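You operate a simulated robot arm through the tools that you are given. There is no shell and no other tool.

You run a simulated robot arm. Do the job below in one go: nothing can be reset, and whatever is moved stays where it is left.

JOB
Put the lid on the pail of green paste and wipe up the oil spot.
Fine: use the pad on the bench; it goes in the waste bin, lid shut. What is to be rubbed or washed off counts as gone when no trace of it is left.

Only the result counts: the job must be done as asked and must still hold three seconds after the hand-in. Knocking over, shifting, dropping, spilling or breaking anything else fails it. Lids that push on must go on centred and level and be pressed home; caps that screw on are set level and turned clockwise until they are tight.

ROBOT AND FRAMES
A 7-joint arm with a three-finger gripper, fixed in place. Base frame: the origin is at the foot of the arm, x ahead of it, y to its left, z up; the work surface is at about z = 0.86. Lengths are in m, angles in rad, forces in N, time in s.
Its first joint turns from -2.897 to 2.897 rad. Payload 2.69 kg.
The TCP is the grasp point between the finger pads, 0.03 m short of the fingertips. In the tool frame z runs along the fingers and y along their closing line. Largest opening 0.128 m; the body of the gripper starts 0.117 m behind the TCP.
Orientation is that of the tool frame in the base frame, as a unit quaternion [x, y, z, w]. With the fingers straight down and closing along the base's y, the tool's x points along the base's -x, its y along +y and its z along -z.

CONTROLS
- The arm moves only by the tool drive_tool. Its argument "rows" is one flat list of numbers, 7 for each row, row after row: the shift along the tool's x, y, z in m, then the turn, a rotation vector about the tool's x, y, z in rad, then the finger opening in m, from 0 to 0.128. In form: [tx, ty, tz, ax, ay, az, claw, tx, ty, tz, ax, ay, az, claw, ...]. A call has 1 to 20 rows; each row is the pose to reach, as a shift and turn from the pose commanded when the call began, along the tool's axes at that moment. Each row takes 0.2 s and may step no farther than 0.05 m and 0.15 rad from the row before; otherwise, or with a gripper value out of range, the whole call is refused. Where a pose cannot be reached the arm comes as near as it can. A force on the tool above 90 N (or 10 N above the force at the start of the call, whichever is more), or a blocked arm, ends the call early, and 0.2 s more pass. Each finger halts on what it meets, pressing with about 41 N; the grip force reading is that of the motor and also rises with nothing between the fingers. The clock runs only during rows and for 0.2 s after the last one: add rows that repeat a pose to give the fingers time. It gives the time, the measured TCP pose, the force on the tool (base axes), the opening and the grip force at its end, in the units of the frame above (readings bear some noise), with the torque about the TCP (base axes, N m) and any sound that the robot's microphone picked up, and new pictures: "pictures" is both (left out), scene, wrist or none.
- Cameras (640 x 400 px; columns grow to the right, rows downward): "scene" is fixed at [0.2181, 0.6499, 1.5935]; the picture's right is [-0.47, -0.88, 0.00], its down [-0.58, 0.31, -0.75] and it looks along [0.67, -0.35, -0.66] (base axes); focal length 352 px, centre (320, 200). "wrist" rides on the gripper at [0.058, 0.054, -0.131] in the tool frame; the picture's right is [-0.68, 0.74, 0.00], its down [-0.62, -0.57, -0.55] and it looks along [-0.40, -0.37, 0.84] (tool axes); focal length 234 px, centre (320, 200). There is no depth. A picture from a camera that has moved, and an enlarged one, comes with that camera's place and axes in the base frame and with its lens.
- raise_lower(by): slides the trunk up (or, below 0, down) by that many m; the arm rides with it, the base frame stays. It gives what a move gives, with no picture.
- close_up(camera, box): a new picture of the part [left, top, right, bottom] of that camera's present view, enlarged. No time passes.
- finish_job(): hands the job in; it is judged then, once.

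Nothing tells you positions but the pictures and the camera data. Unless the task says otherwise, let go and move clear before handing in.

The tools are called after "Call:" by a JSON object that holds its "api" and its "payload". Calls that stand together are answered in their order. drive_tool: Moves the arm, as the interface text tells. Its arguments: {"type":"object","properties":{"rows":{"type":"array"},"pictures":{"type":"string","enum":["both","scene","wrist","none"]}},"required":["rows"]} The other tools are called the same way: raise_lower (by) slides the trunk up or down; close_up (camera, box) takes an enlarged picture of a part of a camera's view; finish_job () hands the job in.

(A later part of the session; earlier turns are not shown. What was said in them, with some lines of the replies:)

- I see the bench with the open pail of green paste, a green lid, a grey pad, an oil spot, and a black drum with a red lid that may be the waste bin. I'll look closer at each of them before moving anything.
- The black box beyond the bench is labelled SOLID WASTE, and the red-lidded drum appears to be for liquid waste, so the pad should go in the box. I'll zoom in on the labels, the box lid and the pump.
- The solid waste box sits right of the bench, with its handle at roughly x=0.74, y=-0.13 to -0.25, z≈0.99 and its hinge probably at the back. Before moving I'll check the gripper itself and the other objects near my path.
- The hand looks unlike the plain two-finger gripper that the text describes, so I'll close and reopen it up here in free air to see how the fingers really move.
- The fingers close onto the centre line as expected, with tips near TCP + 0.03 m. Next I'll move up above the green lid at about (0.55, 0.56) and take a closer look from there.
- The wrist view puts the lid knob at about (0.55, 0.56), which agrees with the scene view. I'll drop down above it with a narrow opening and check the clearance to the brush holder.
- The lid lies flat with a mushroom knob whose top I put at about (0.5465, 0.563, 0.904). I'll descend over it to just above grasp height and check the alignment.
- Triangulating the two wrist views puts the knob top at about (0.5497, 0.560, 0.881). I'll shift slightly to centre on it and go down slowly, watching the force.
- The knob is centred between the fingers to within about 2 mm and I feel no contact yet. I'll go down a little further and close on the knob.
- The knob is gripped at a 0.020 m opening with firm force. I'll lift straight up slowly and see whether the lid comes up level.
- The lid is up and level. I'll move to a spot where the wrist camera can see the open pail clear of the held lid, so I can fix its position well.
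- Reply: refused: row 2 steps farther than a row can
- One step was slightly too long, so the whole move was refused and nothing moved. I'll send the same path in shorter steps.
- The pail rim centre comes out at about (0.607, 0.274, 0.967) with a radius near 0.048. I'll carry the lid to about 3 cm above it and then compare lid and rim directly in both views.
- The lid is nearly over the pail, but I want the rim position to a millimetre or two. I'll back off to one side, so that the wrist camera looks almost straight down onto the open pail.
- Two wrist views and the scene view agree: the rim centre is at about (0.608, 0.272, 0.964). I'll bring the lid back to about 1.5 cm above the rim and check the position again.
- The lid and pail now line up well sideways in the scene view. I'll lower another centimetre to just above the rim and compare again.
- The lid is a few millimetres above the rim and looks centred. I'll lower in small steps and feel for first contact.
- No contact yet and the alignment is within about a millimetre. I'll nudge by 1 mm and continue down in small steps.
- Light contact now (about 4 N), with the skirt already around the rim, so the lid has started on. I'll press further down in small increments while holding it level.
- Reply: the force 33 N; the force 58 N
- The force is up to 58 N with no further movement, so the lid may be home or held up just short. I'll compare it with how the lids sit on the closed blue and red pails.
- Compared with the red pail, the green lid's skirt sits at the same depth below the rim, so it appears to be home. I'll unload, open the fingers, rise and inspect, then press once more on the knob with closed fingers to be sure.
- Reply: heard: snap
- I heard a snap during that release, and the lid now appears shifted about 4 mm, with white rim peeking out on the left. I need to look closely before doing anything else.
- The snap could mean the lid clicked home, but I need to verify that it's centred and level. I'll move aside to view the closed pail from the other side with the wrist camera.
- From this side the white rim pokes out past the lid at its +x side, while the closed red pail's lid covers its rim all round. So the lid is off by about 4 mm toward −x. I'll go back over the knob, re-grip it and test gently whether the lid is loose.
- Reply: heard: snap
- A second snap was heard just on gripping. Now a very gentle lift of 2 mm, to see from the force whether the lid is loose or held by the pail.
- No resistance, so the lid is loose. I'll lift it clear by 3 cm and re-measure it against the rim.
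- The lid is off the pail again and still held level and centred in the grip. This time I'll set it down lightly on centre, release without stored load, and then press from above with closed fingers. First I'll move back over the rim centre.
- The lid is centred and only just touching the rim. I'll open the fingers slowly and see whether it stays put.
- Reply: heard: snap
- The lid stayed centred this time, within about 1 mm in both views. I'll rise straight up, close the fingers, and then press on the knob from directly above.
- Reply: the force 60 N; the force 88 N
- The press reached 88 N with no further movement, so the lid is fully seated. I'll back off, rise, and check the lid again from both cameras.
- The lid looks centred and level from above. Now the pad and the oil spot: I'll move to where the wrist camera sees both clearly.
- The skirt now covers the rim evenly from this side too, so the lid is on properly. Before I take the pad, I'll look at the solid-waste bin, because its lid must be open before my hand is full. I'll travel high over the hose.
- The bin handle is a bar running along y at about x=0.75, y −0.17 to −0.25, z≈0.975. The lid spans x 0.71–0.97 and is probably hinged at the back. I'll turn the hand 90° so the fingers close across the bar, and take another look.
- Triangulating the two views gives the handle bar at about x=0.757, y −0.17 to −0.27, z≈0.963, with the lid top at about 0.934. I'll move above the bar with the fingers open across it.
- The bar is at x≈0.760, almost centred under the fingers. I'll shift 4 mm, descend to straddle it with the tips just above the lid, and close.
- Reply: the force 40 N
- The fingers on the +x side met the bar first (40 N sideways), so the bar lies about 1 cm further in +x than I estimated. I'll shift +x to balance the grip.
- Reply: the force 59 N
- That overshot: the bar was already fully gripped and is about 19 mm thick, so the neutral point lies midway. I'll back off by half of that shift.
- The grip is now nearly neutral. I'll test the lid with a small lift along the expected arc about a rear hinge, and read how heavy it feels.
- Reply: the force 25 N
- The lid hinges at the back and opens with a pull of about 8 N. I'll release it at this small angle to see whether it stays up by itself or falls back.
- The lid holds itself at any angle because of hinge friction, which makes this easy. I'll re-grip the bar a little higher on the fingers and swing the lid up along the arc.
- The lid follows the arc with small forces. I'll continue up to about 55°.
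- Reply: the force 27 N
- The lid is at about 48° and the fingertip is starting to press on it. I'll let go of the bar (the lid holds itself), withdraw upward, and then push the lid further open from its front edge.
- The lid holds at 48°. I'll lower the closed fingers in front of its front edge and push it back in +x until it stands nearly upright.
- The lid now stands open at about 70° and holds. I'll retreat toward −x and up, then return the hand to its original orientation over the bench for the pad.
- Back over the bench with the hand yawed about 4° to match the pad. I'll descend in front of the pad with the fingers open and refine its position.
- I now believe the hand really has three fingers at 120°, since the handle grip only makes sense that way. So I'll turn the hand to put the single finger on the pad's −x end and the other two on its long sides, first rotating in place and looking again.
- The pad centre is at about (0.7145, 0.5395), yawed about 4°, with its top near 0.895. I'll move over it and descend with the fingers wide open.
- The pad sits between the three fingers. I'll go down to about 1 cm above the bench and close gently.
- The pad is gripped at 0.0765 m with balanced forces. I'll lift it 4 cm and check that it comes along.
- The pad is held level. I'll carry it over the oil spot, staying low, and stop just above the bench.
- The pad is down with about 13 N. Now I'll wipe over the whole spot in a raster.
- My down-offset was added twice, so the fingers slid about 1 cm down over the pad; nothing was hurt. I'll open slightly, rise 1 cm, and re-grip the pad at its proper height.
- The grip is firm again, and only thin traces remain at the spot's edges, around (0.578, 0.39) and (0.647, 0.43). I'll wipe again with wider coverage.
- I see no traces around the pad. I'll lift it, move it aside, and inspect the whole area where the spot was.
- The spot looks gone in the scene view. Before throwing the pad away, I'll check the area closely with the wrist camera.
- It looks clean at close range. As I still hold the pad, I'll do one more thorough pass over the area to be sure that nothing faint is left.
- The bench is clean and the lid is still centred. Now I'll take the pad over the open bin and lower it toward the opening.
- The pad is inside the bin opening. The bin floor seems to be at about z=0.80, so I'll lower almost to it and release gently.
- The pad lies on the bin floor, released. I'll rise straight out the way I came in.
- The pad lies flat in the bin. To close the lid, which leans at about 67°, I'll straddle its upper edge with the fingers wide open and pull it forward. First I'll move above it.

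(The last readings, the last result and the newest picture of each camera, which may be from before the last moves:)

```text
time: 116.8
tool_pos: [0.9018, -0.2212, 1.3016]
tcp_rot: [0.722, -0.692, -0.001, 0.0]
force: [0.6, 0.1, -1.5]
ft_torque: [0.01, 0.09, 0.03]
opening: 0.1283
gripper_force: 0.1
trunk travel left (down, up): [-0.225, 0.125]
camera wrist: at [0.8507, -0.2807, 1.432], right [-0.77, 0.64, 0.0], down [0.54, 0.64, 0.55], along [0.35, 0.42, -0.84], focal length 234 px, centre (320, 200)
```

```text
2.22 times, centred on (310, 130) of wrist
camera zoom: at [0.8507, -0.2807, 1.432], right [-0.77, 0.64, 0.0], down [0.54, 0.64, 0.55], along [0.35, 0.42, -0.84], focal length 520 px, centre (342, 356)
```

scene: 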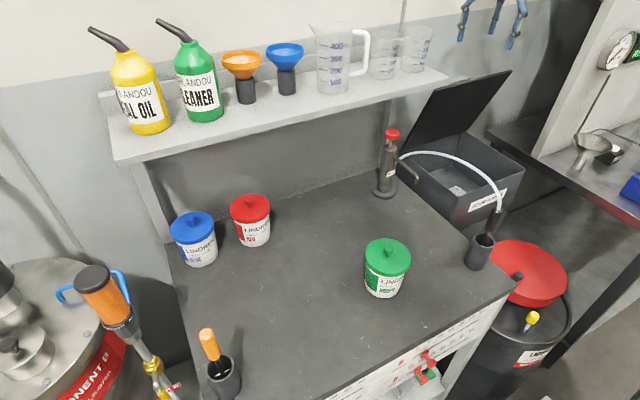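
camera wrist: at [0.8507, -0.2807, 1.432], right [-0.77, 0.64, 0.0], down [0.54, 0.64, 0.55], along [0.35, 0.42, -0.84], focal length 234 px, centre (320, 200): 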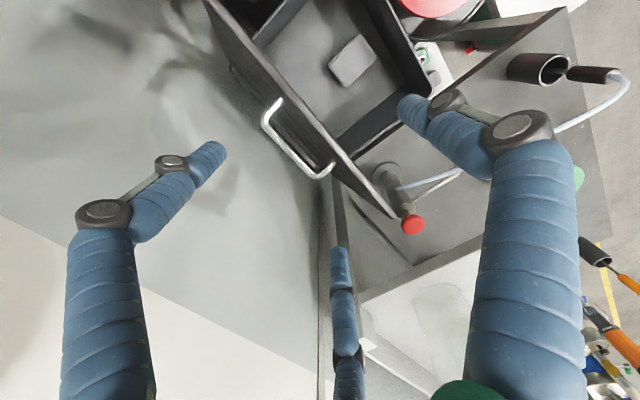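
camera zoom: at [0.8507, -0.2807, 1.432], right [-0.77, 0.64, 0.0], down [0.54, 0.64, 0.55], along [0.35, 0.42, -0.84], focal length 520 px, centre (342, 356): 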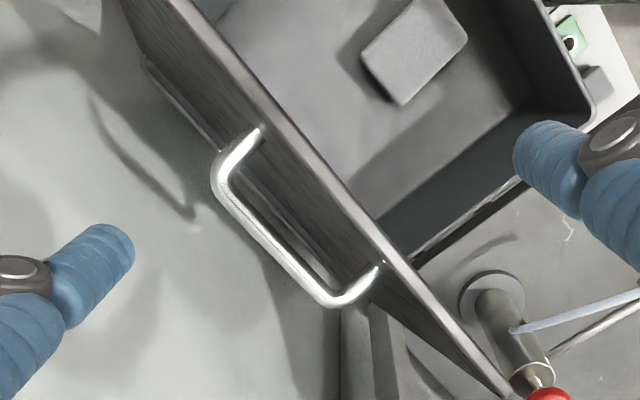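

The fingers are placed on both sides of the lid's upper edge, clear of the handle. I'll lower them just past the edge and pull the lid forward along its arc to about 45°.

Call:
{"api": "drive_tool", "payload": {"rows": [0, 0, 0.04, 0, 0, 0, 0.128, 0, 0, 0.08, 0, 0, 0, 0.128, 0, 0, 0.106, 0, 0, 0, 0.128, -0.001, 0.025, 0.106, 0, 0, 0, 0.128, -0.002, 0.045, 0.107, 0, 0, 0, 0.128, -0.0028, 0.062, 0.107, 0, 0, 0, 0.128, -0.0035, 0.077, 0.117, 0, 0, 0, 0.128, -0.0042, 0.0925, 0.127, 0, 0, 0, 0.128, -0.0047, 0.104, 0.138, 0, 0, 0, 0.128, -0.0053, 0.1155, 0.148, 0, 0, 0, 0.128, -0.0053, 0.1155, 0.148, 0, 0, 0, 0.128]}}

Call:
{"api": "close_up", "payload": {"camera": "scene", "box": [390, 40, 570, 220]}}

```text
time: 119.2
tool_pos: [0.7828, -0.2189, 1.1522]
tcp_rot: [0.722, -0.691, 0.0, 0.0]
force: [-0.1, 0.3, 0.9]
ft_torque: [-0.01, -0.03, -0.03]
opening: 0.1281
gripper_force: 0.1
trunk travel left (down, up): [-0.225, 0.125]
camera wrist: at [0.7323, -0.2803, 1.2838], right [-0.76, 0.64, 0.0], down [0.54, 0.64, 0.55], along [0.35, 0.42, -0.84], focal length 234 px, centre (320, 200)
```

scene: 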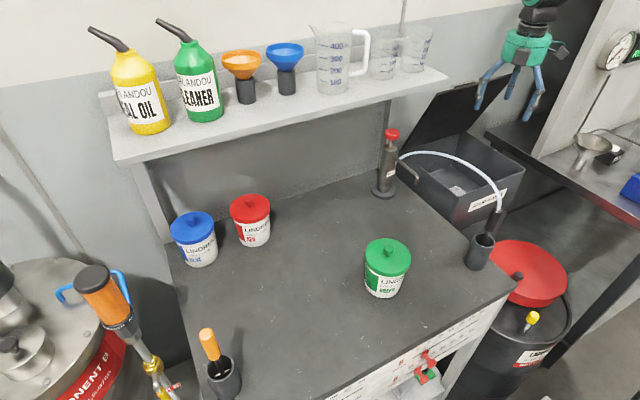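
wrist: 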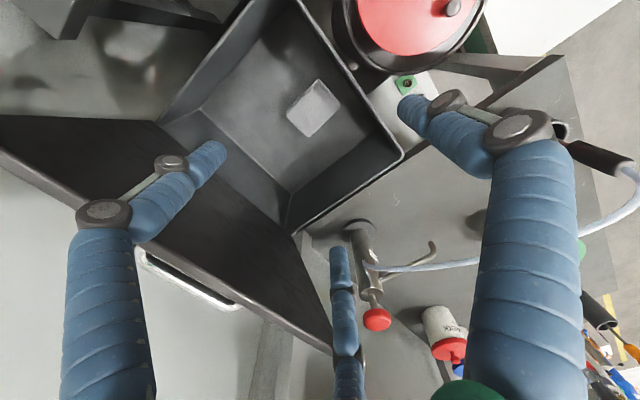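

```text
2.22 times, centred on (480, 130) of scene
camera zoom: at [0.2181, 0.6499, 1.5935], right [-0.47, -0.88, 0.0], down [-0.58, 0.31, -0.75], along [0.67, -0.35, -0.66], focal length 783 px, centre (-36, 356)
```

zoom: 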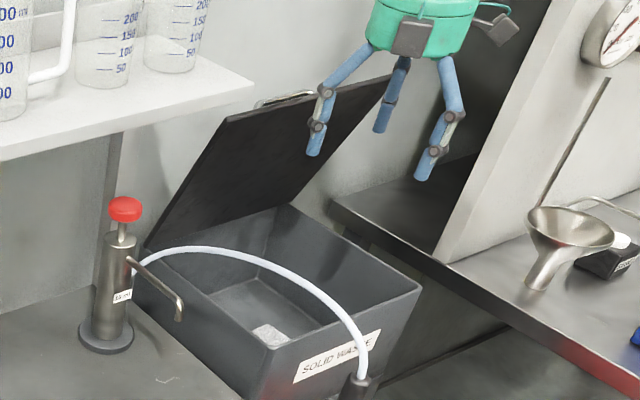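

The fingers passed in front of the edge: at full opening the tips sit only about 1 cm below the TCP, and the edge is lower than I assumed (z≈1.167). I'll go up and over again, and this time come down lower behind the lid.

Call:
{"api": "drive_tool", "payload": {"rows": [0, 0, -0.045, 0, 0, 0, 0.128, 0, 0, -0.09, 0, 0, 0, 0.128, 0, 0, -0.135, 0, 0, 0, 0.128, 0.0014, -0.03, -0.147, 0, 0, 0, 0.128, 0.0032, -0.07, -0.147, 0, 0, 0, 0.128, 0.005, -0.11, -0.147, 0, 0, 0, 0.128, 0.0056, -0.122, -0.147, 0, 0, 0, 0.128, 0.0056, -0.122, -0.105, 0, 0, 0, 0.128, 0.0056, -0.122, -0.06, 0, 0, 0, 0.128, 0.0056, -0.122, -0.02, 0, 0, 0, 0.128, 0.0056, -0.122, 0.002, 0, 0, 0, 0.128, 0.0056, -0.122, 0.002, 0, 0, 0, 0.128]}}

Call:
{"api": "close_up", "payload": {"camera": "scene", "box": [390, 20, 570, 200]}}

Call:
{"api": "close_up", "payload": {"camera": "wrist", "box": [140, 40, 440, 260]}}

```text
time: 121.8
tool_pos: [0.9074, -0.2184, 1.1525]
tcp_rot: [0.722, -0.692, 0.0, -0.001]
force: [0.1, 0.0, 0.1]
ft_torque: [-0.03, 0.02, 0.03]
opening: 0.1281
gripper_force: 0.0
trunk travel left (down, up): [-0.225, 0.125]
camera wrist: at [0.8556, -0.2782, 1.2839], right [-0.77, 0.64, 0.0], down [0.54, 0.64, 0.55], along [0.35, 0.42, -0.84], focal length 234 px, centre (320, 200)
```

scene: 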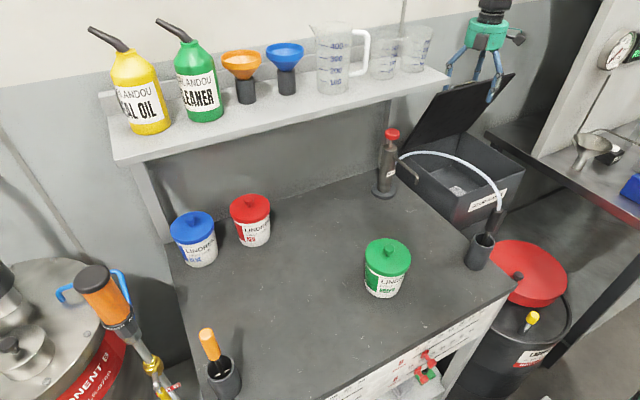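
wrist: 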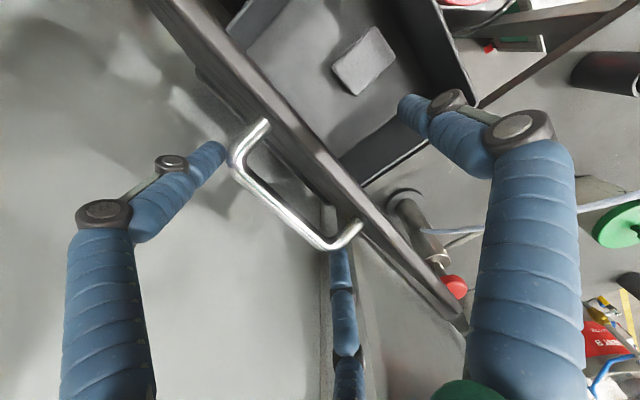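

```text
2.22 times, centred on (480, 110) of scene
camera zoom: at [0.2181, 0.6499, 1.5935], right [-0.47, -0.88, 0.0], down [-0.58, 0.31, -0.75], along [0.67, -0.35, -0.66], focal length 783 px, centre (-36, 400)
```

zoom: 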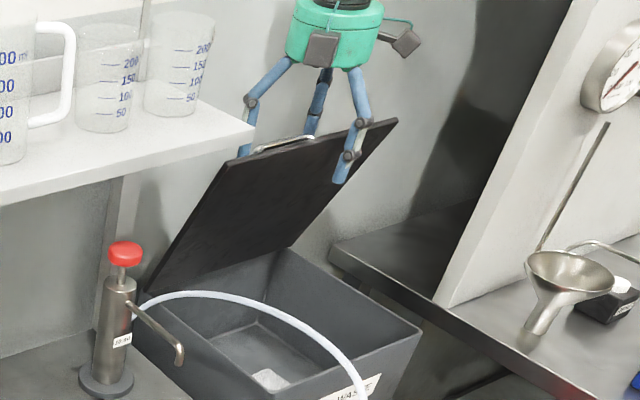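

```text
1.82 times, centred on (290, 150) of wrist
camera zoom: at [0.8556, -0.2782, 1.2839], right [-0.77, 0.64, 0.0], down [0.54, 0.64, 0.55], along [0.35, 0.42, -0.84], focal length 426 px, centre (374, 291)
```

zoom: 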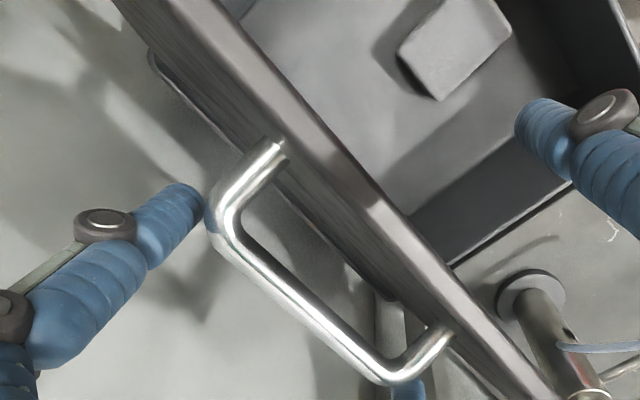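

Now two fingers are behind the lid, on either side of the handle. I'll pull forward along the arc.

Call:
{"api": "drive_tool", "payload": {"rows": [-0.0008, 0.0165, 0.0, 0, 0, 0, 0.128, -0.0014, 0.0315, 0.0, 0, 0, 0, 0.128, -0.0023, 0.0504, 0.006, 0, 0, 0, 0.128, -0.0031, 0.068, 0.014, 0, 0, 0, 0.128, -0.0038, 0.0843, 0.026, 0, 0, 0, 0.128, -0.0046, 0.1, 0.038, 0, 0, 0, 0.128, -0.0052, 0.1135, 0.0525, 0, 0, 0, 0.128, -0.0052, 0.1135, 0.0525, 0, 0, 0, 0.128]}}

Call:
{"api": "close_up", "payload": {"camera": "scene", "box": [390, 40, 570, 220]}}

```text
time: 123.6
tool_pos: [0.7927, -0.2192, 1.0999]
tcp_rot: [0.722, -0.692, 0.0, 0.0]
force: [-0.7, 1.3, 0.2]
ft_torque: [-0.01, -0.02, -0.02]
opening: 0.1283
gripper_force: 0.0
trunk travel left (down, up): [-0.225, 0.125]
camera wrist: at [0.7424, -0.2801, 1.2304], right [-0.77, 0.64, 0.0], down [0.54, 0.64, 0.55], along [0.35, 0.42, -0.84], focal length 234 px, centre (320, 200)
```

scene: 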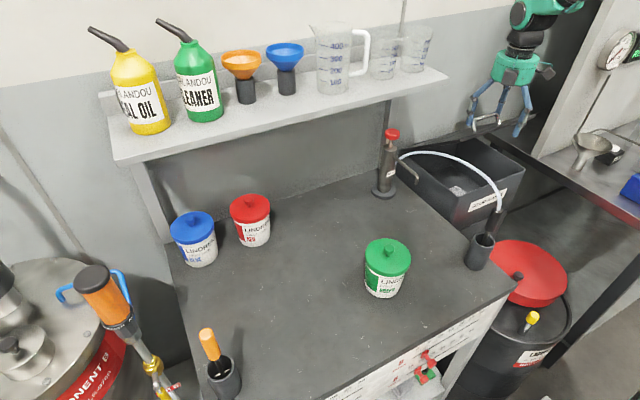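
wrist: 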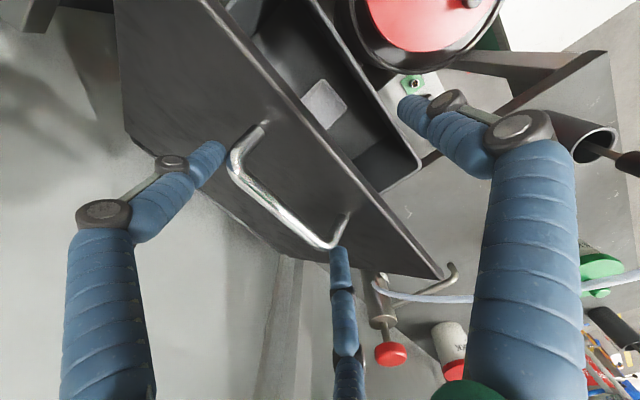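

```text
2.22 times, centred on (480, 130) of scene
camera zoom: at [0.2181, 0.6499, 1.5935], right [-0.47, -0.88, 0.0], down [-0.58, 0.31, -0.75], along [0.67, -0.35, -0.66], focal length 783 px, centre (-36, 356)
```

zoom: 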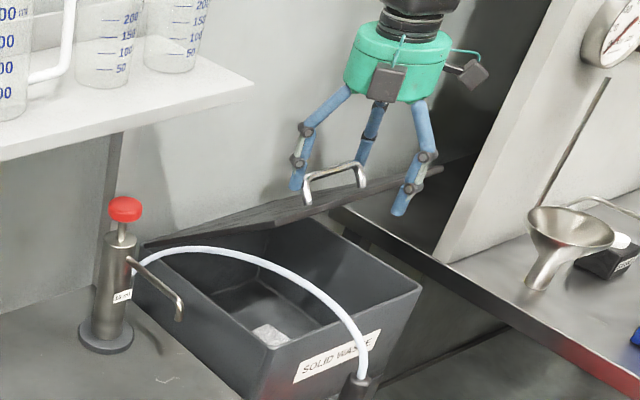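

The lid came down to about 37°. Next I'll rise, narrow the fingers, and come down on the handle bar, now near (0.824, −0.22, 1.092), to grip it and close the lid along its arc.

Call:
{"api": "drive_tool", "payload": {"rows": [0, 0, -0.045, 0, 0, 0, 0.128, 0, 0, -0.09, 0, 0, 0, 0.1, 0.001, -0.018, -0.09, 0, 0, 0, 0.06, 0.002, -0.035, -0.09, 0, 0, 0, 0.05, 0.002, -0.035, -0.06, 0, 0, 0, 0.05, 0.002, -0.035, -0.03, 0, 0, 0, 0.05, 0.002, -0.035, -0.03, 0, 0, 0, 0.05]}}

Call:
{"api": "close_up", "payload": {"camera": "wrist", "box": [190, 60, 430, 240]}}

Call:
{"api": "close_up", "payload": {"camera": "scene", "box": [390, 40, 570, 220]}}

```text
time: 125.2
tool_pos: [0.8291, -0.2195, 1.1264]
tcp_rot: [0.722, -0.691, 0.0, 0.0]
force: [0.5, 0.5, 0.0]
ft_torque: [0.02, 0.03, 0.01]
opening: 0.0501
gripper_force: 0.0
trunk travel left (down, up): [-0.225, 0.125]
camera wrist: at [0.7779, -0.2806, 1.2586], right [-0.76, 0.64, 0.0], down [0.54, 0.64, 0.55], along [0.35, 0.42, -0.84], focal length 234 px, centre (320, 200)
```

scene: 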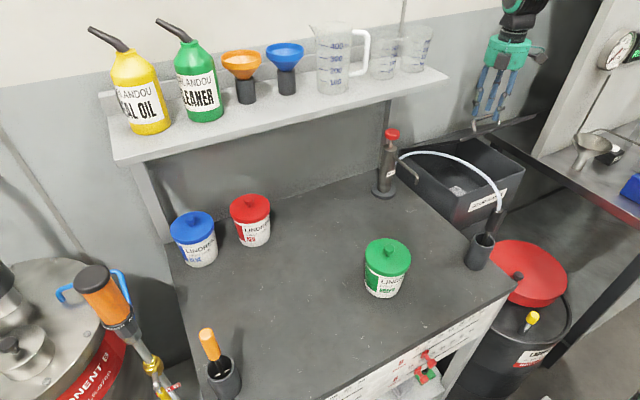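
wrist: 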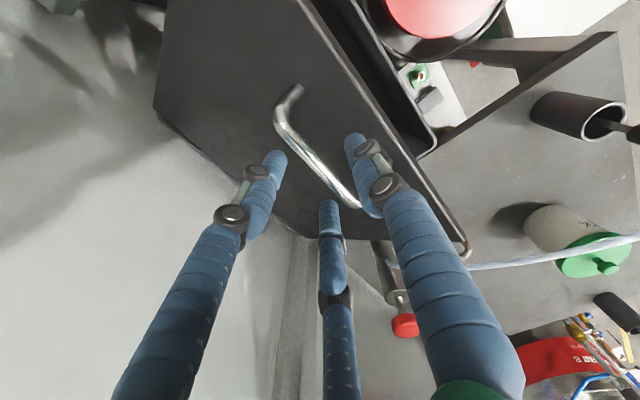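

```text
2.22 times, centred on (310, 150) of wrist
camera zoom: at [0.7779, -0.2806, 1.2586], right [-0.76, 0.64, 0.0], down [0.54, 0.64, 0.55], along [0.35, 0.42, -0.84], focal length 520 px, centre (342, 311)
```

zoom: 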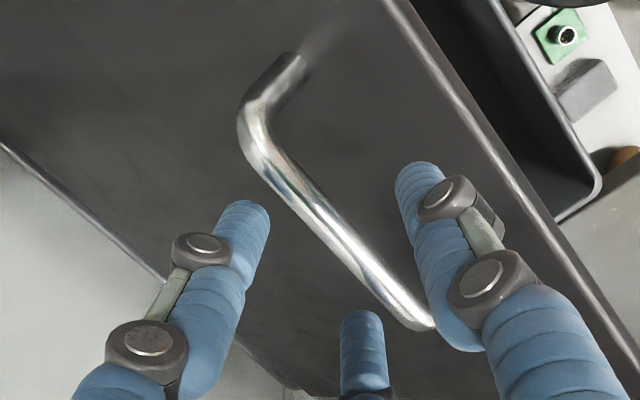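

```text
2.22 times, centred on (480, 130) of scene
camera zoom: at [0.2181, 0.6499, 1.5935], right [-0.47, -0.88, 0.0], down [-0.58, 0.31, -0.75], along [0.67, -0.35, -0.66], focal length 783 px, centre (-36, 356)
```

zoom: 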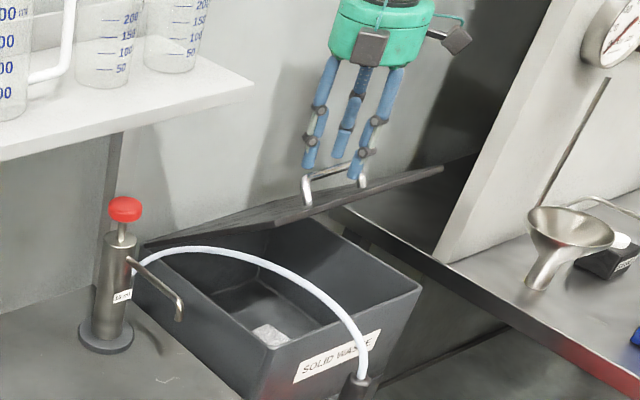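

Call:
{"api": "drive_tool", "payload": {"rows": [0, 0, 0.01, 0, 0, 0, 0.05, 0, 0, 0.02, 0, 0, 0, 0.05, 0, 0, 0.02, 0, 0, 0, 0.03, 0, 0, 0.02, 0, 0, 0, 0.0, 0, 0, 0.02, 0, 0, 0, 0.0]}}

Call:
{"api": "close_up", "payload": {"camera": "wrist", "box": [190, 60, 430, 240]}}

```text
time: 126.4
tool_pos: [0.8287, -0.2203, 1.1064]
tcp_rot: [0.722, -0.692, -0.001, 0.0]
force: [2.4, 4.6, -5.7]
ft_torque: [0.12, -0.04, -0.78]
opening: 0.0204
gripper_force: 45.3
trunk travel left (down, up): [-0.225, 0.125]
camera wrist: at [0.7773, -0.2803, 1.2386], right [-0.76, 0.64, 0.0], down [0.54, 0.64, 0.55], along [0.35, 0.42, -0.84], focal length 234 px, centre (320, 200)
```

scene: 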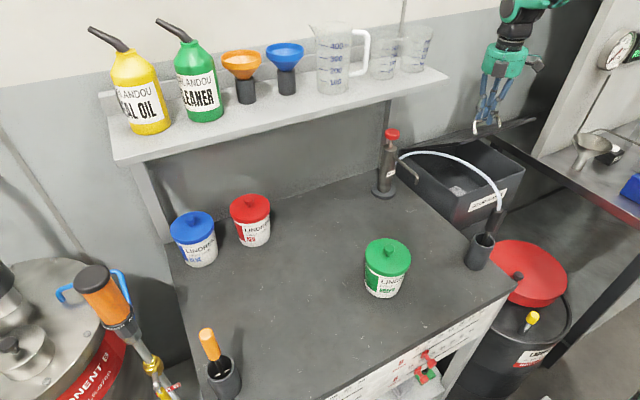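
wrist: 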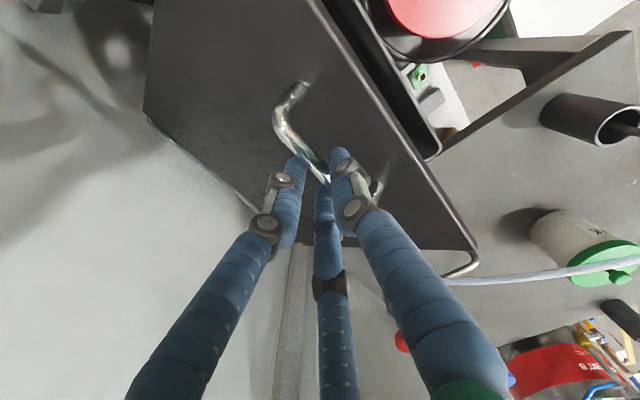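

```text
2.22 times, centred on (310, 150) of wrist
camera zoom: at [0.7773, -0.2803, 1.2386], right [-0.76, 0.64, 0.0], down [0.54, 0.64, 0.55], along [0.35, 0.42, -0.84], focal length 520 px, centre (342, 311)
```

zoom: 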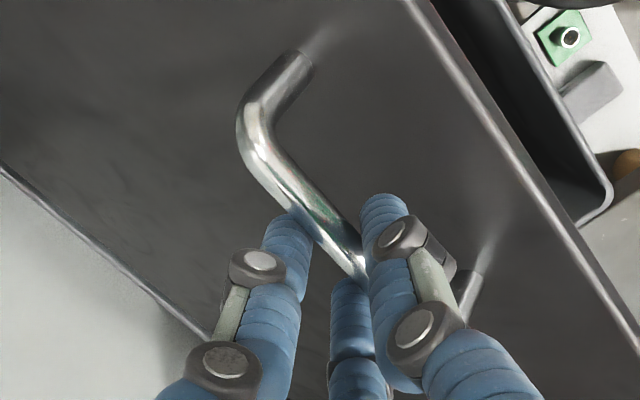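

The bar is gripped with small forces. I'll swing the lid shut along the arc.

Call:
{"api": "drive_tool", "payload": {"rows": [-0.0004, 0.0082, 0.0086, 0, 0, 0, 0.0, -0.0007, 0.0159, 0.0176, 0, 0, 0, 0.0, -0.0011, 0.0232, 0.027, 0, 0, 0, 0.0, -0.0014, 0.0299, 0.0367, 0, 0, 0, 0.0, -0.0016, 0.0361, 0.0468, 0, 0, 0, 0.0, -0.0019, 0.0418, 0.0572, 0, 0, 0, 0.0, -0.0021, 0.047, 0.0679, 0, 0, 0, 0.0, -0.0023, 0.0516, 0.0789, 0, 0, 0, 0.0, -0.0025, 0.0556, 0.09, 0, 0, 0, 0.0, -0.0027, 0.059, 0.1014, 0, 0, 0, 0.0, -0.0028, 0.0618, 0.1129, 0, 0, 0, 0.0, -0.0029, 0.064, 0.1246, 0, 0, 0, 0.0, -0.0029, 0.064, 0.1246, 0, 0, 0, 0.0]}}

Call:
{"api": "close_up", "payload": {"camera": "scene", "box": [390, 80, 570, 240]}}

```text
time: 129.2
tool_pos: [0.765, -0.2193, 0.9876]
tcp_rot: [0.723, -0.691, 0.002, 0.0]
force: [15.5, -7.9, 18.0]
ft_torque: [0.14, -0.3, -1.16]
opening: 0.0204
gripper_force: 45.2
trunk travel left (down, up): [-0.225, 0.125]
camera wrist: at [0.7129, -0.28, 1.1187], right [-0.76, 0.64, 0.0], down [0.54, 0.64, 0.55], along [0.36, 0.42, -0.84], focal length 234 px, centre (320, 200)
```

scene: 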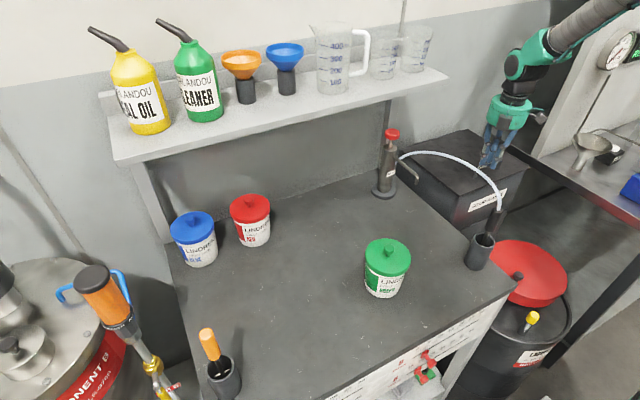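
wrist: 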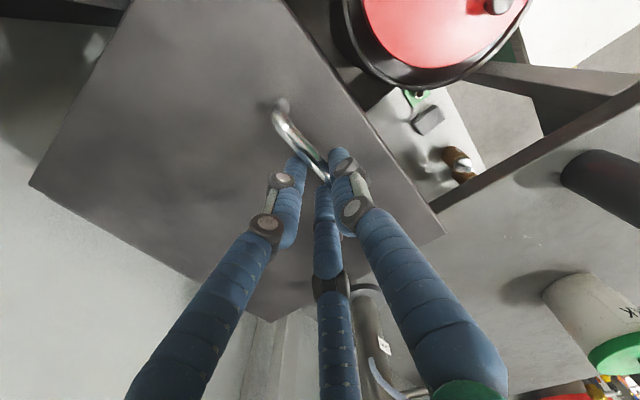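

```text
2.50 times, centred on (480, 160) of scene
camera zoom: at [0.2181, 0.6499, 1.5935], right [-0.47, -0.88, 0.0], down [-0.58, 0.31, -0.75], along [0.67, -0.35, -0.66], focal length 881 px, centre (-80, 300)
```

zoom: 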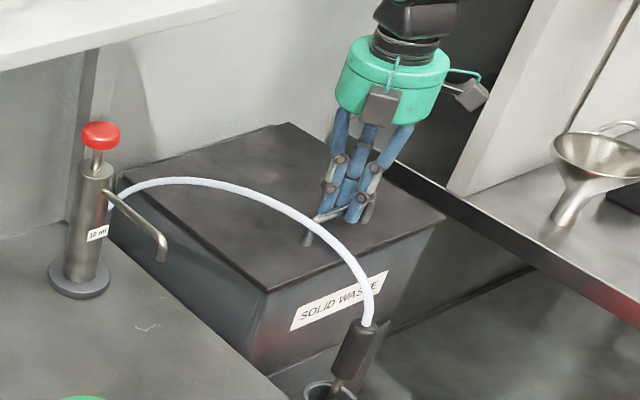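

Call:
{"api": "drive_tool", "payload": {"rows": [0, -0.002, 0.002, 0, 0, 0, 0.0, 0, -0.002, 0.005, 0, 0, 0, 0.0, 0, -0.002, 0.005, 0, 0, 0, 0.0]}}

Call:
{"api": "close_up", "payload": {"camera": "scene", "box": [390, 110, 550, 240]}}

Call:
{"api": "close_up", "payload": {"camera": "wrist", "box": [220, 80, 470, 260]}}

```text
time: 130.0
tool_pos: [0.7639, -0.2194, 0.9826]
tcp_rot: [0.722, -0.692, 0.001, -0.001]
force: [-2.6, -2.3, 56.5]
ft_torque: [0.38, 0.32, -0.99]
opening: 0.0208
gripper_force: 45.3
trunk travel left (down, up): [-0.225, 0.125]
camera wrist: at [0.7128, -0.2798, 1.1141], right [-0.76, 0.64, 0.0], down [0.54, 0.64, 0.55], along [0.36, 0.42, -0.83], focal length 234 px, centre (320, 200)
```

scene: 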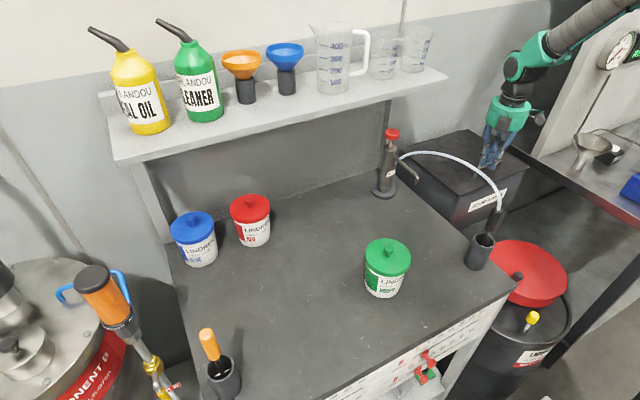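
wrist: 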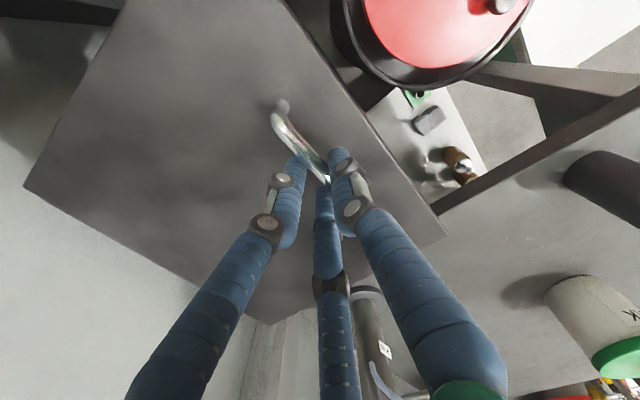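

```text
3.08 times, centred on (470, 175) of scene
camera zoom: at [0.2181, 0.6499, 1.5935], right [-0.47, -0.88, 0.0], down [-0.58, 0.31, -0.75], along [0.67, -0.35, -0.66], focal length 1084 px, centre (-142, 277)
```

zoom: 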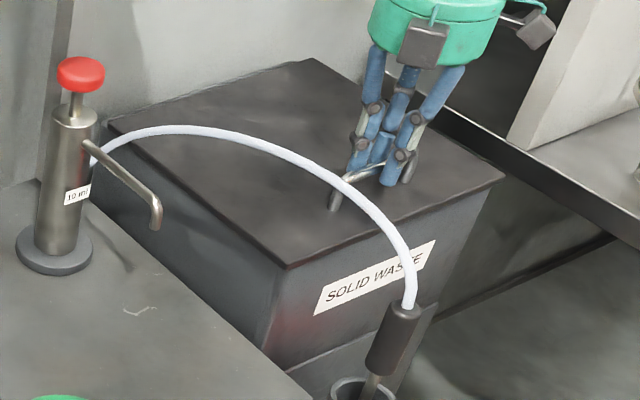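

```text
2.22 times, centred on (345, 170) of wrist
camera zoom: at [0.7128, -0.2798, 1.1141], right [-0.76, 0.64, 0.0], down [0.54, 0.64, 0.55], along [0.36, 0.42, -0.83], focal length 520 px, centre (264, 267)
```

zoom: 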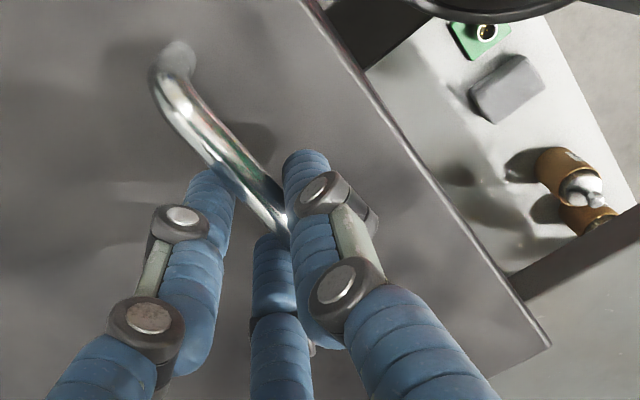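

The lid rests firmly on the rim (56 N push), looking just as it did at the start. I'll unload, open the fingers, and rise clear.

Call:
{"api": "drive_tool", "payload": {"rows": [0, 0, -0.004, 0, 0, 0, 0.0, 0, 0, -0.007, 0, 0, 0, 0.0, 0, 0, -0.007, 0, 0, 0, 0.03, 0, 0, -0.007, 0, 0, 0, 0.05, 0, 0, -0.007, 0, 0, 0, 0.05], "pictures": "none"}}

```text
time: 131.2
tool_pos: [0.7653, -0.2187, 0.9854]
tcp_rot: [0.723, -0.691, -0.002, 0.0]
force: [-0.1, 0.0, 0.5]
ft_torque: [0.0, 0.02, -0.01]
opening: 0.0501
gripper_force: 0.1
trunk travel left (down, up): [-0.225, 0.125]
```

Call:
{"api": "drive_tool", "payload": {"rows": [0, 0, -0.02, 0, 0, 0, 0.05, 0, 0, -0.05, 0, 0, 0, 0.05, 0, 0, -0.095, 0, 0, 0, 0.05, 0, 0, -0.14, 0, 0, 0, 0.05, 0, 0, -0.185, 0, 0, 0, 0.05, 0, 0.03, -0.22, 0, 0, 0, 0.05, 0, 0.07, -0.245, 0, 0, 0, 0.05, 0, 0.115, -0.26, 0, 0, 0, 0.05, 0, 0.16, -0.265, 0, 0, 0, 0.05, 0, 0.16, -0.265, 0, 0, 0, 0.05]}}

Call:
{"api": "close_up", "payload": {"camera": "scene", "box": [390, 110, 550, 240]}}

Call:
{"api": "close_up", "payload": {"camera": "scene", "box": [360, 235, 420, 285]}}

Call:
{"api": "close_up", "payload": {"camera": "scene", "box": [180, 190, 440, 380]}}

```text
time: 133.4
tool_pos: [0.6031, -0.2249, 1.2524]
tcp_rot: [0.723, -0.691, 0.0, 0.0]
force: [-1.3, -1.2, 0.1]
ft_torque: [0.0, -0.06, 0.0]
opening: 0.0502
gripper_force: 0.1
trunk travel left (down, up): [-0.225, 0.125]
camera wrist: at [0.5515, -0.2865, 1.3837], right [-0.77, 0.64, 0.0], down [0.54, 0.64, 0.55], along [0.35, 0.42, -0.84], focal length 234 px, centre (320, 200)
```

scene: 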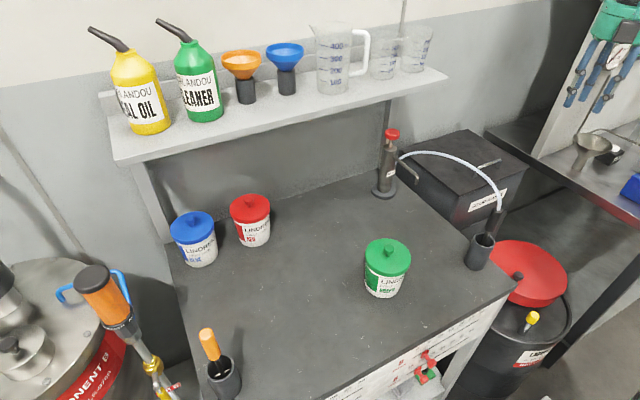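
wrist: 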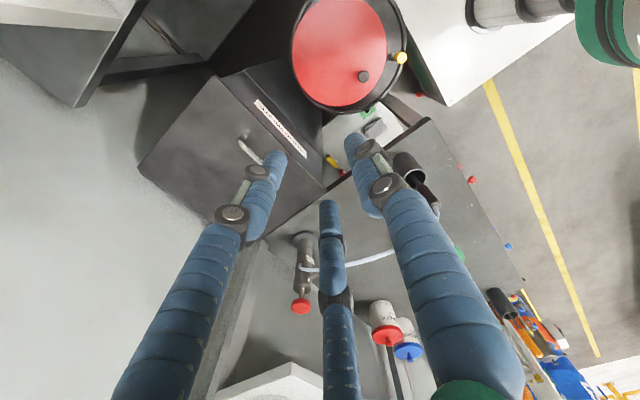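

```text
3.08 times, centred on (470, 175) of scene
camera zoom: at [0.2181, 0.6499, 1.5935], right [-0.47, -0.88, 0.0], down [-0.58, 0.31, -0.75], along [0.67, -0.35, -0.66], focal length 1084 px, centre (-142, 277)
```

zoom: 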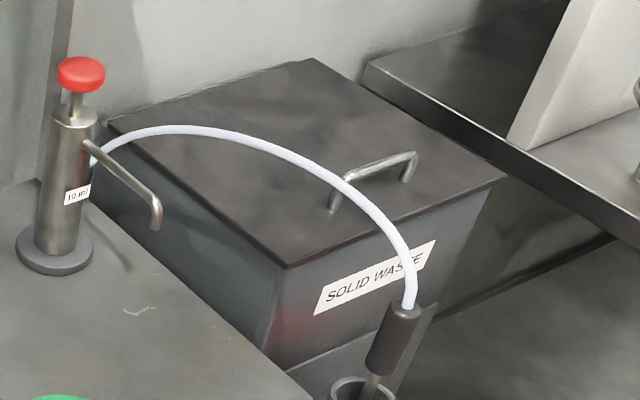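

```text
8.00 times, centred on (390, 260) of scene
camera zoom: at [0.2181, 0.6499, 1.5935], right [-0.47, -0.88, 0.0], down [-0.58, 0.31, -0.75], along [0.67, -0.35, -0.66], focal length 2819 px, centre (-240, -280)
```

zoom: 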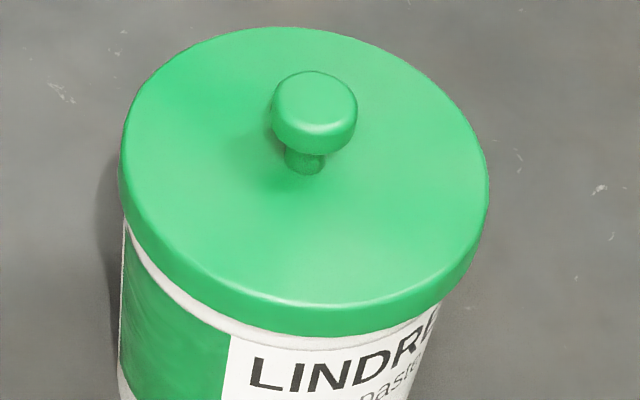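

```text
2.11 times, centred on (310, 285) of scene
camera zoom: at [0.2181, 0.6499, 1.5935], right [-0.47, -0.88, 0.0], down [-0.58, 0.31, -0.75], along [0.67, -0.35, -0.66], focal length 742 px, centre (341, 21)
```

zoom: 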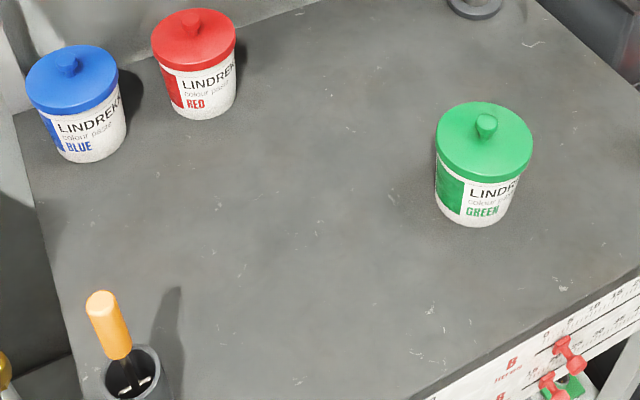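

The bin is shut with the pad inside, and the bench is clean. I'll take one more look at the green lid from the opposite side to be sure it's centred and level all round.

Call:
{"api": "drive_tool", "payload": {"rows": [-0.045, -0.0003, 0, 0, 0, 0, 0.08, -0.09, -0.0006, 0, 0, 0, 0, 0.1, -0.135, -0.001, 0, 0, 0, 0, 0.128, -0.18, -0.0013, 0, 0, 0, 0, 0.128, -0.225, -0.0016, 0, 0, 0, 0, 0.128, -0.27, -0.002, 0, 0, 0, 0, 0.128, -0.315, -0.0023, 0, 0, 0, 0, 0.128, -0.36, -0.0026, 0, 0, 0, 0, 0.128, -0.405, -0.003, 0, 0, 0, 0, 0.128, -0.45, -0.0032, 0, 0, 0, 0, 0.128, -0.4754, -0.0034, 0.03, 0, 0, 0, 0.128, -0.4754, -0.0034, 0.06, 0, 0, 0, 0.128, -0.4754, -0.0034, 0.06, 0, 0, 0, 0.128], "pictures": "wrist"}}

Call:
{"api": "close_up", "payload": {"camera": "wrist", "box": [240, 60, 400, 200]}}

```text
time: 136.2
tool_pos: [0.5903, 0.249, 1.1892]
tcp_rot: [0.723, -0.691, 0.0, 0.0]
force: [0.7, 0.5, 0.0]
ft_torque: [-0.01, 0.01, -0.01]
opening: 0.128
gripper_force: 0.1
trunk travel left (down, up): [-0.225, 0.125]
camera wrist: at [0.5388, 0.1894, 1.3211], right [-0.76, 0.64, 0.0], down [0.54, 0.64, 0.55], along [0.35, 0.42, -0.84], focal length 234 px, centre (320, 200)
```

wrist: 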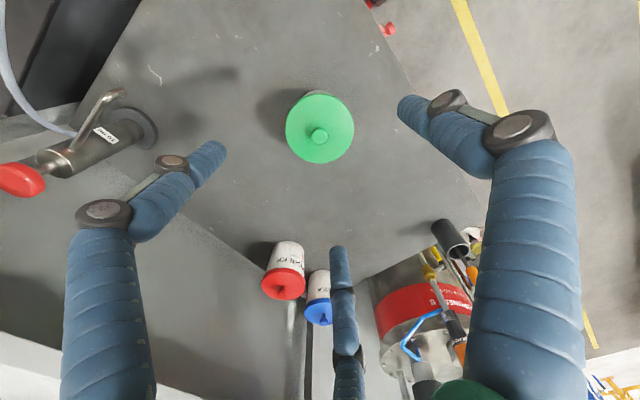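

```text
2.86 times, centred on (320, 130) of wrist
camera zoom: at [0.5388, 0.1894, 1.3211], right [-0.76, 0.64, 0.0], down [0.54, 0.64, 0.55], along [0.35, 0.42, -0.84], focal length 669 px, centre (320, 400)
```

zoom: 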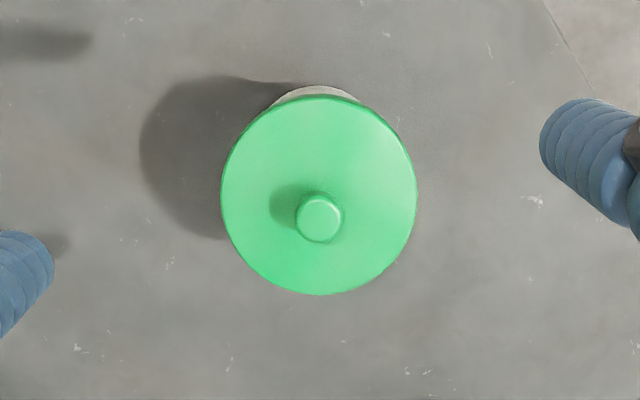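

The lid sits centred and level, with its skirt at the same height as on the closed blue and red pails. I'll raise the arm clear and take a last look at the whole scene.

Call:
{"api": "drive_tool", "payload": {"rows": [0, 0, -0.04, 0, 0, 0, 0.128, 0, 0, -0.08, 0, 0, 0, 0.128, 0, 0, -0.12, 0, 0, 0, 0.128, 0, 0, -0.12, 0, 0, 0, 0.128]}}

Call:
{"api": "close_up", "payload": {"camera": "scene", "box": [390, 110, 550, 240]}}

Call:
{"api": "close_up", "payload": {"camera": "scene", "box": [270, 250, 390, 360]}}

```text
time: 137.2
tool_pos: [0.5906, 0.2505, 1.3094]
tcp_rot: [0.722, -0.692, 0.0, 0.0]
force: [-0.5, -0.2, 0.2]
ft_torque: [0.02, 0.01, 0.01]
opening: 0.1279
gripper_force: 0.2
trunk travel left (down, up): [-0.225, 0.125]
camera wrist: at [0.5386, 0.1901, 1.4419], right [-0.76, 0.64, 0.0], down [0.54, 0.64, 0.55], along [0.35, 0.42, -0.84], focal length 234 px, centre (320, 200)
```

scene: 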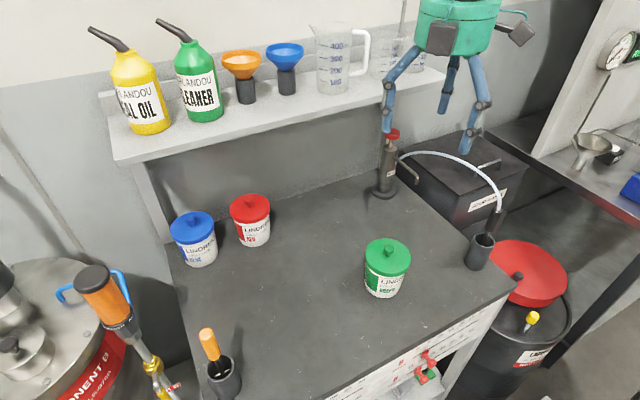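
wrist: 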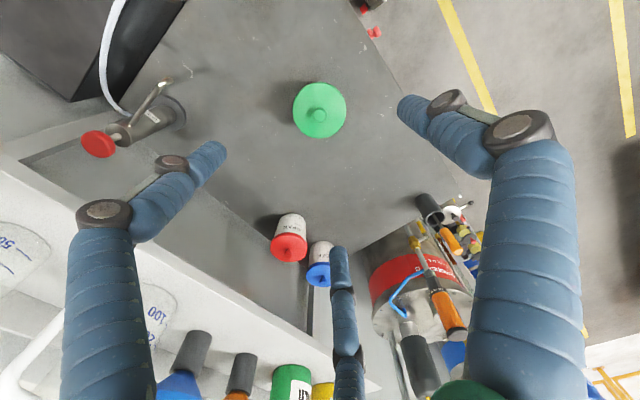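

```text
3.08 times, centred on (470, 175) of scene
camera zoom: at [0.2181, 0.6499, 1.5935], right [-0.47, -0.88, 0.0], down [-0.58, 0.31, -0.75], along [0.67, -0.35, -0.66], focal length 1084 px, centre (-142, 277)
```

zoom: 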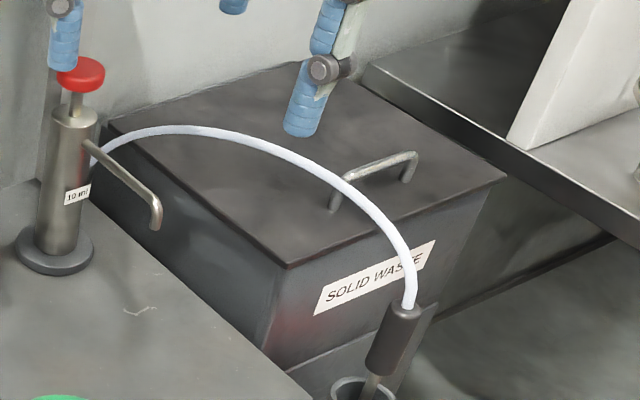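

```text
3.64 times, centred on (330, 305) of scene
camera zoom: at [0.2181, 0.6499, 1.5935], right [-0.47, -0.88, 0.0], down [-0.58, 0.31, -0.75], along [0.67, -0.35, -0.66], focal length 1281 px, centre (284, -182)
```

zoom: 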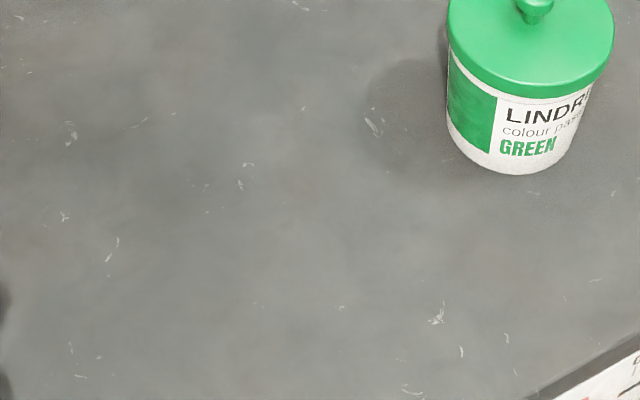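

The green pail has its lid on, centred and level, and the oil spot shows no trace. The pad is in the solid-waste bin with its lid shut, and the other things look as they did at the start. The hand is empty and clear, so I'm handing the job in.

Call:
{"api": "finish_job", "payload": {}}

```text
The job is handed in.
```

The job is handed in; I have no result from the judging yet. The green pail has its lid on, the oil spot is wiped up, and the pad is in the SOLID WASTE bin with the bin lid shut.

- **Pail lid:** My first try ended about 4 mm off centre, so I lifted the lid and set it again. I then pressed it at 88 N and it moved no further. In the pictures it sits centred and level, and its skirt is at the same height as the lids on the blue and red pails.
- **Oil spot:** I made three passes over the area with the pad. The close-up I took before the last pass showed no trace, and neither did the bench-camera pictures taken after it.
- **Pad slip:** During the first pass I pressed about 1 cm too low and the fingers slid down over the pad. I gripped it again and carried on; nothing was hit.
- **Waste bin:** There were two bins. I used the box labelled SOLID WASTE, because the red-lidded drum is marked for liquid waste. I pushed its lid down onto the rim at 56 N.

I saw nothing else moved, spilled or knocked over. The hand is open, empty and clear of the bench.
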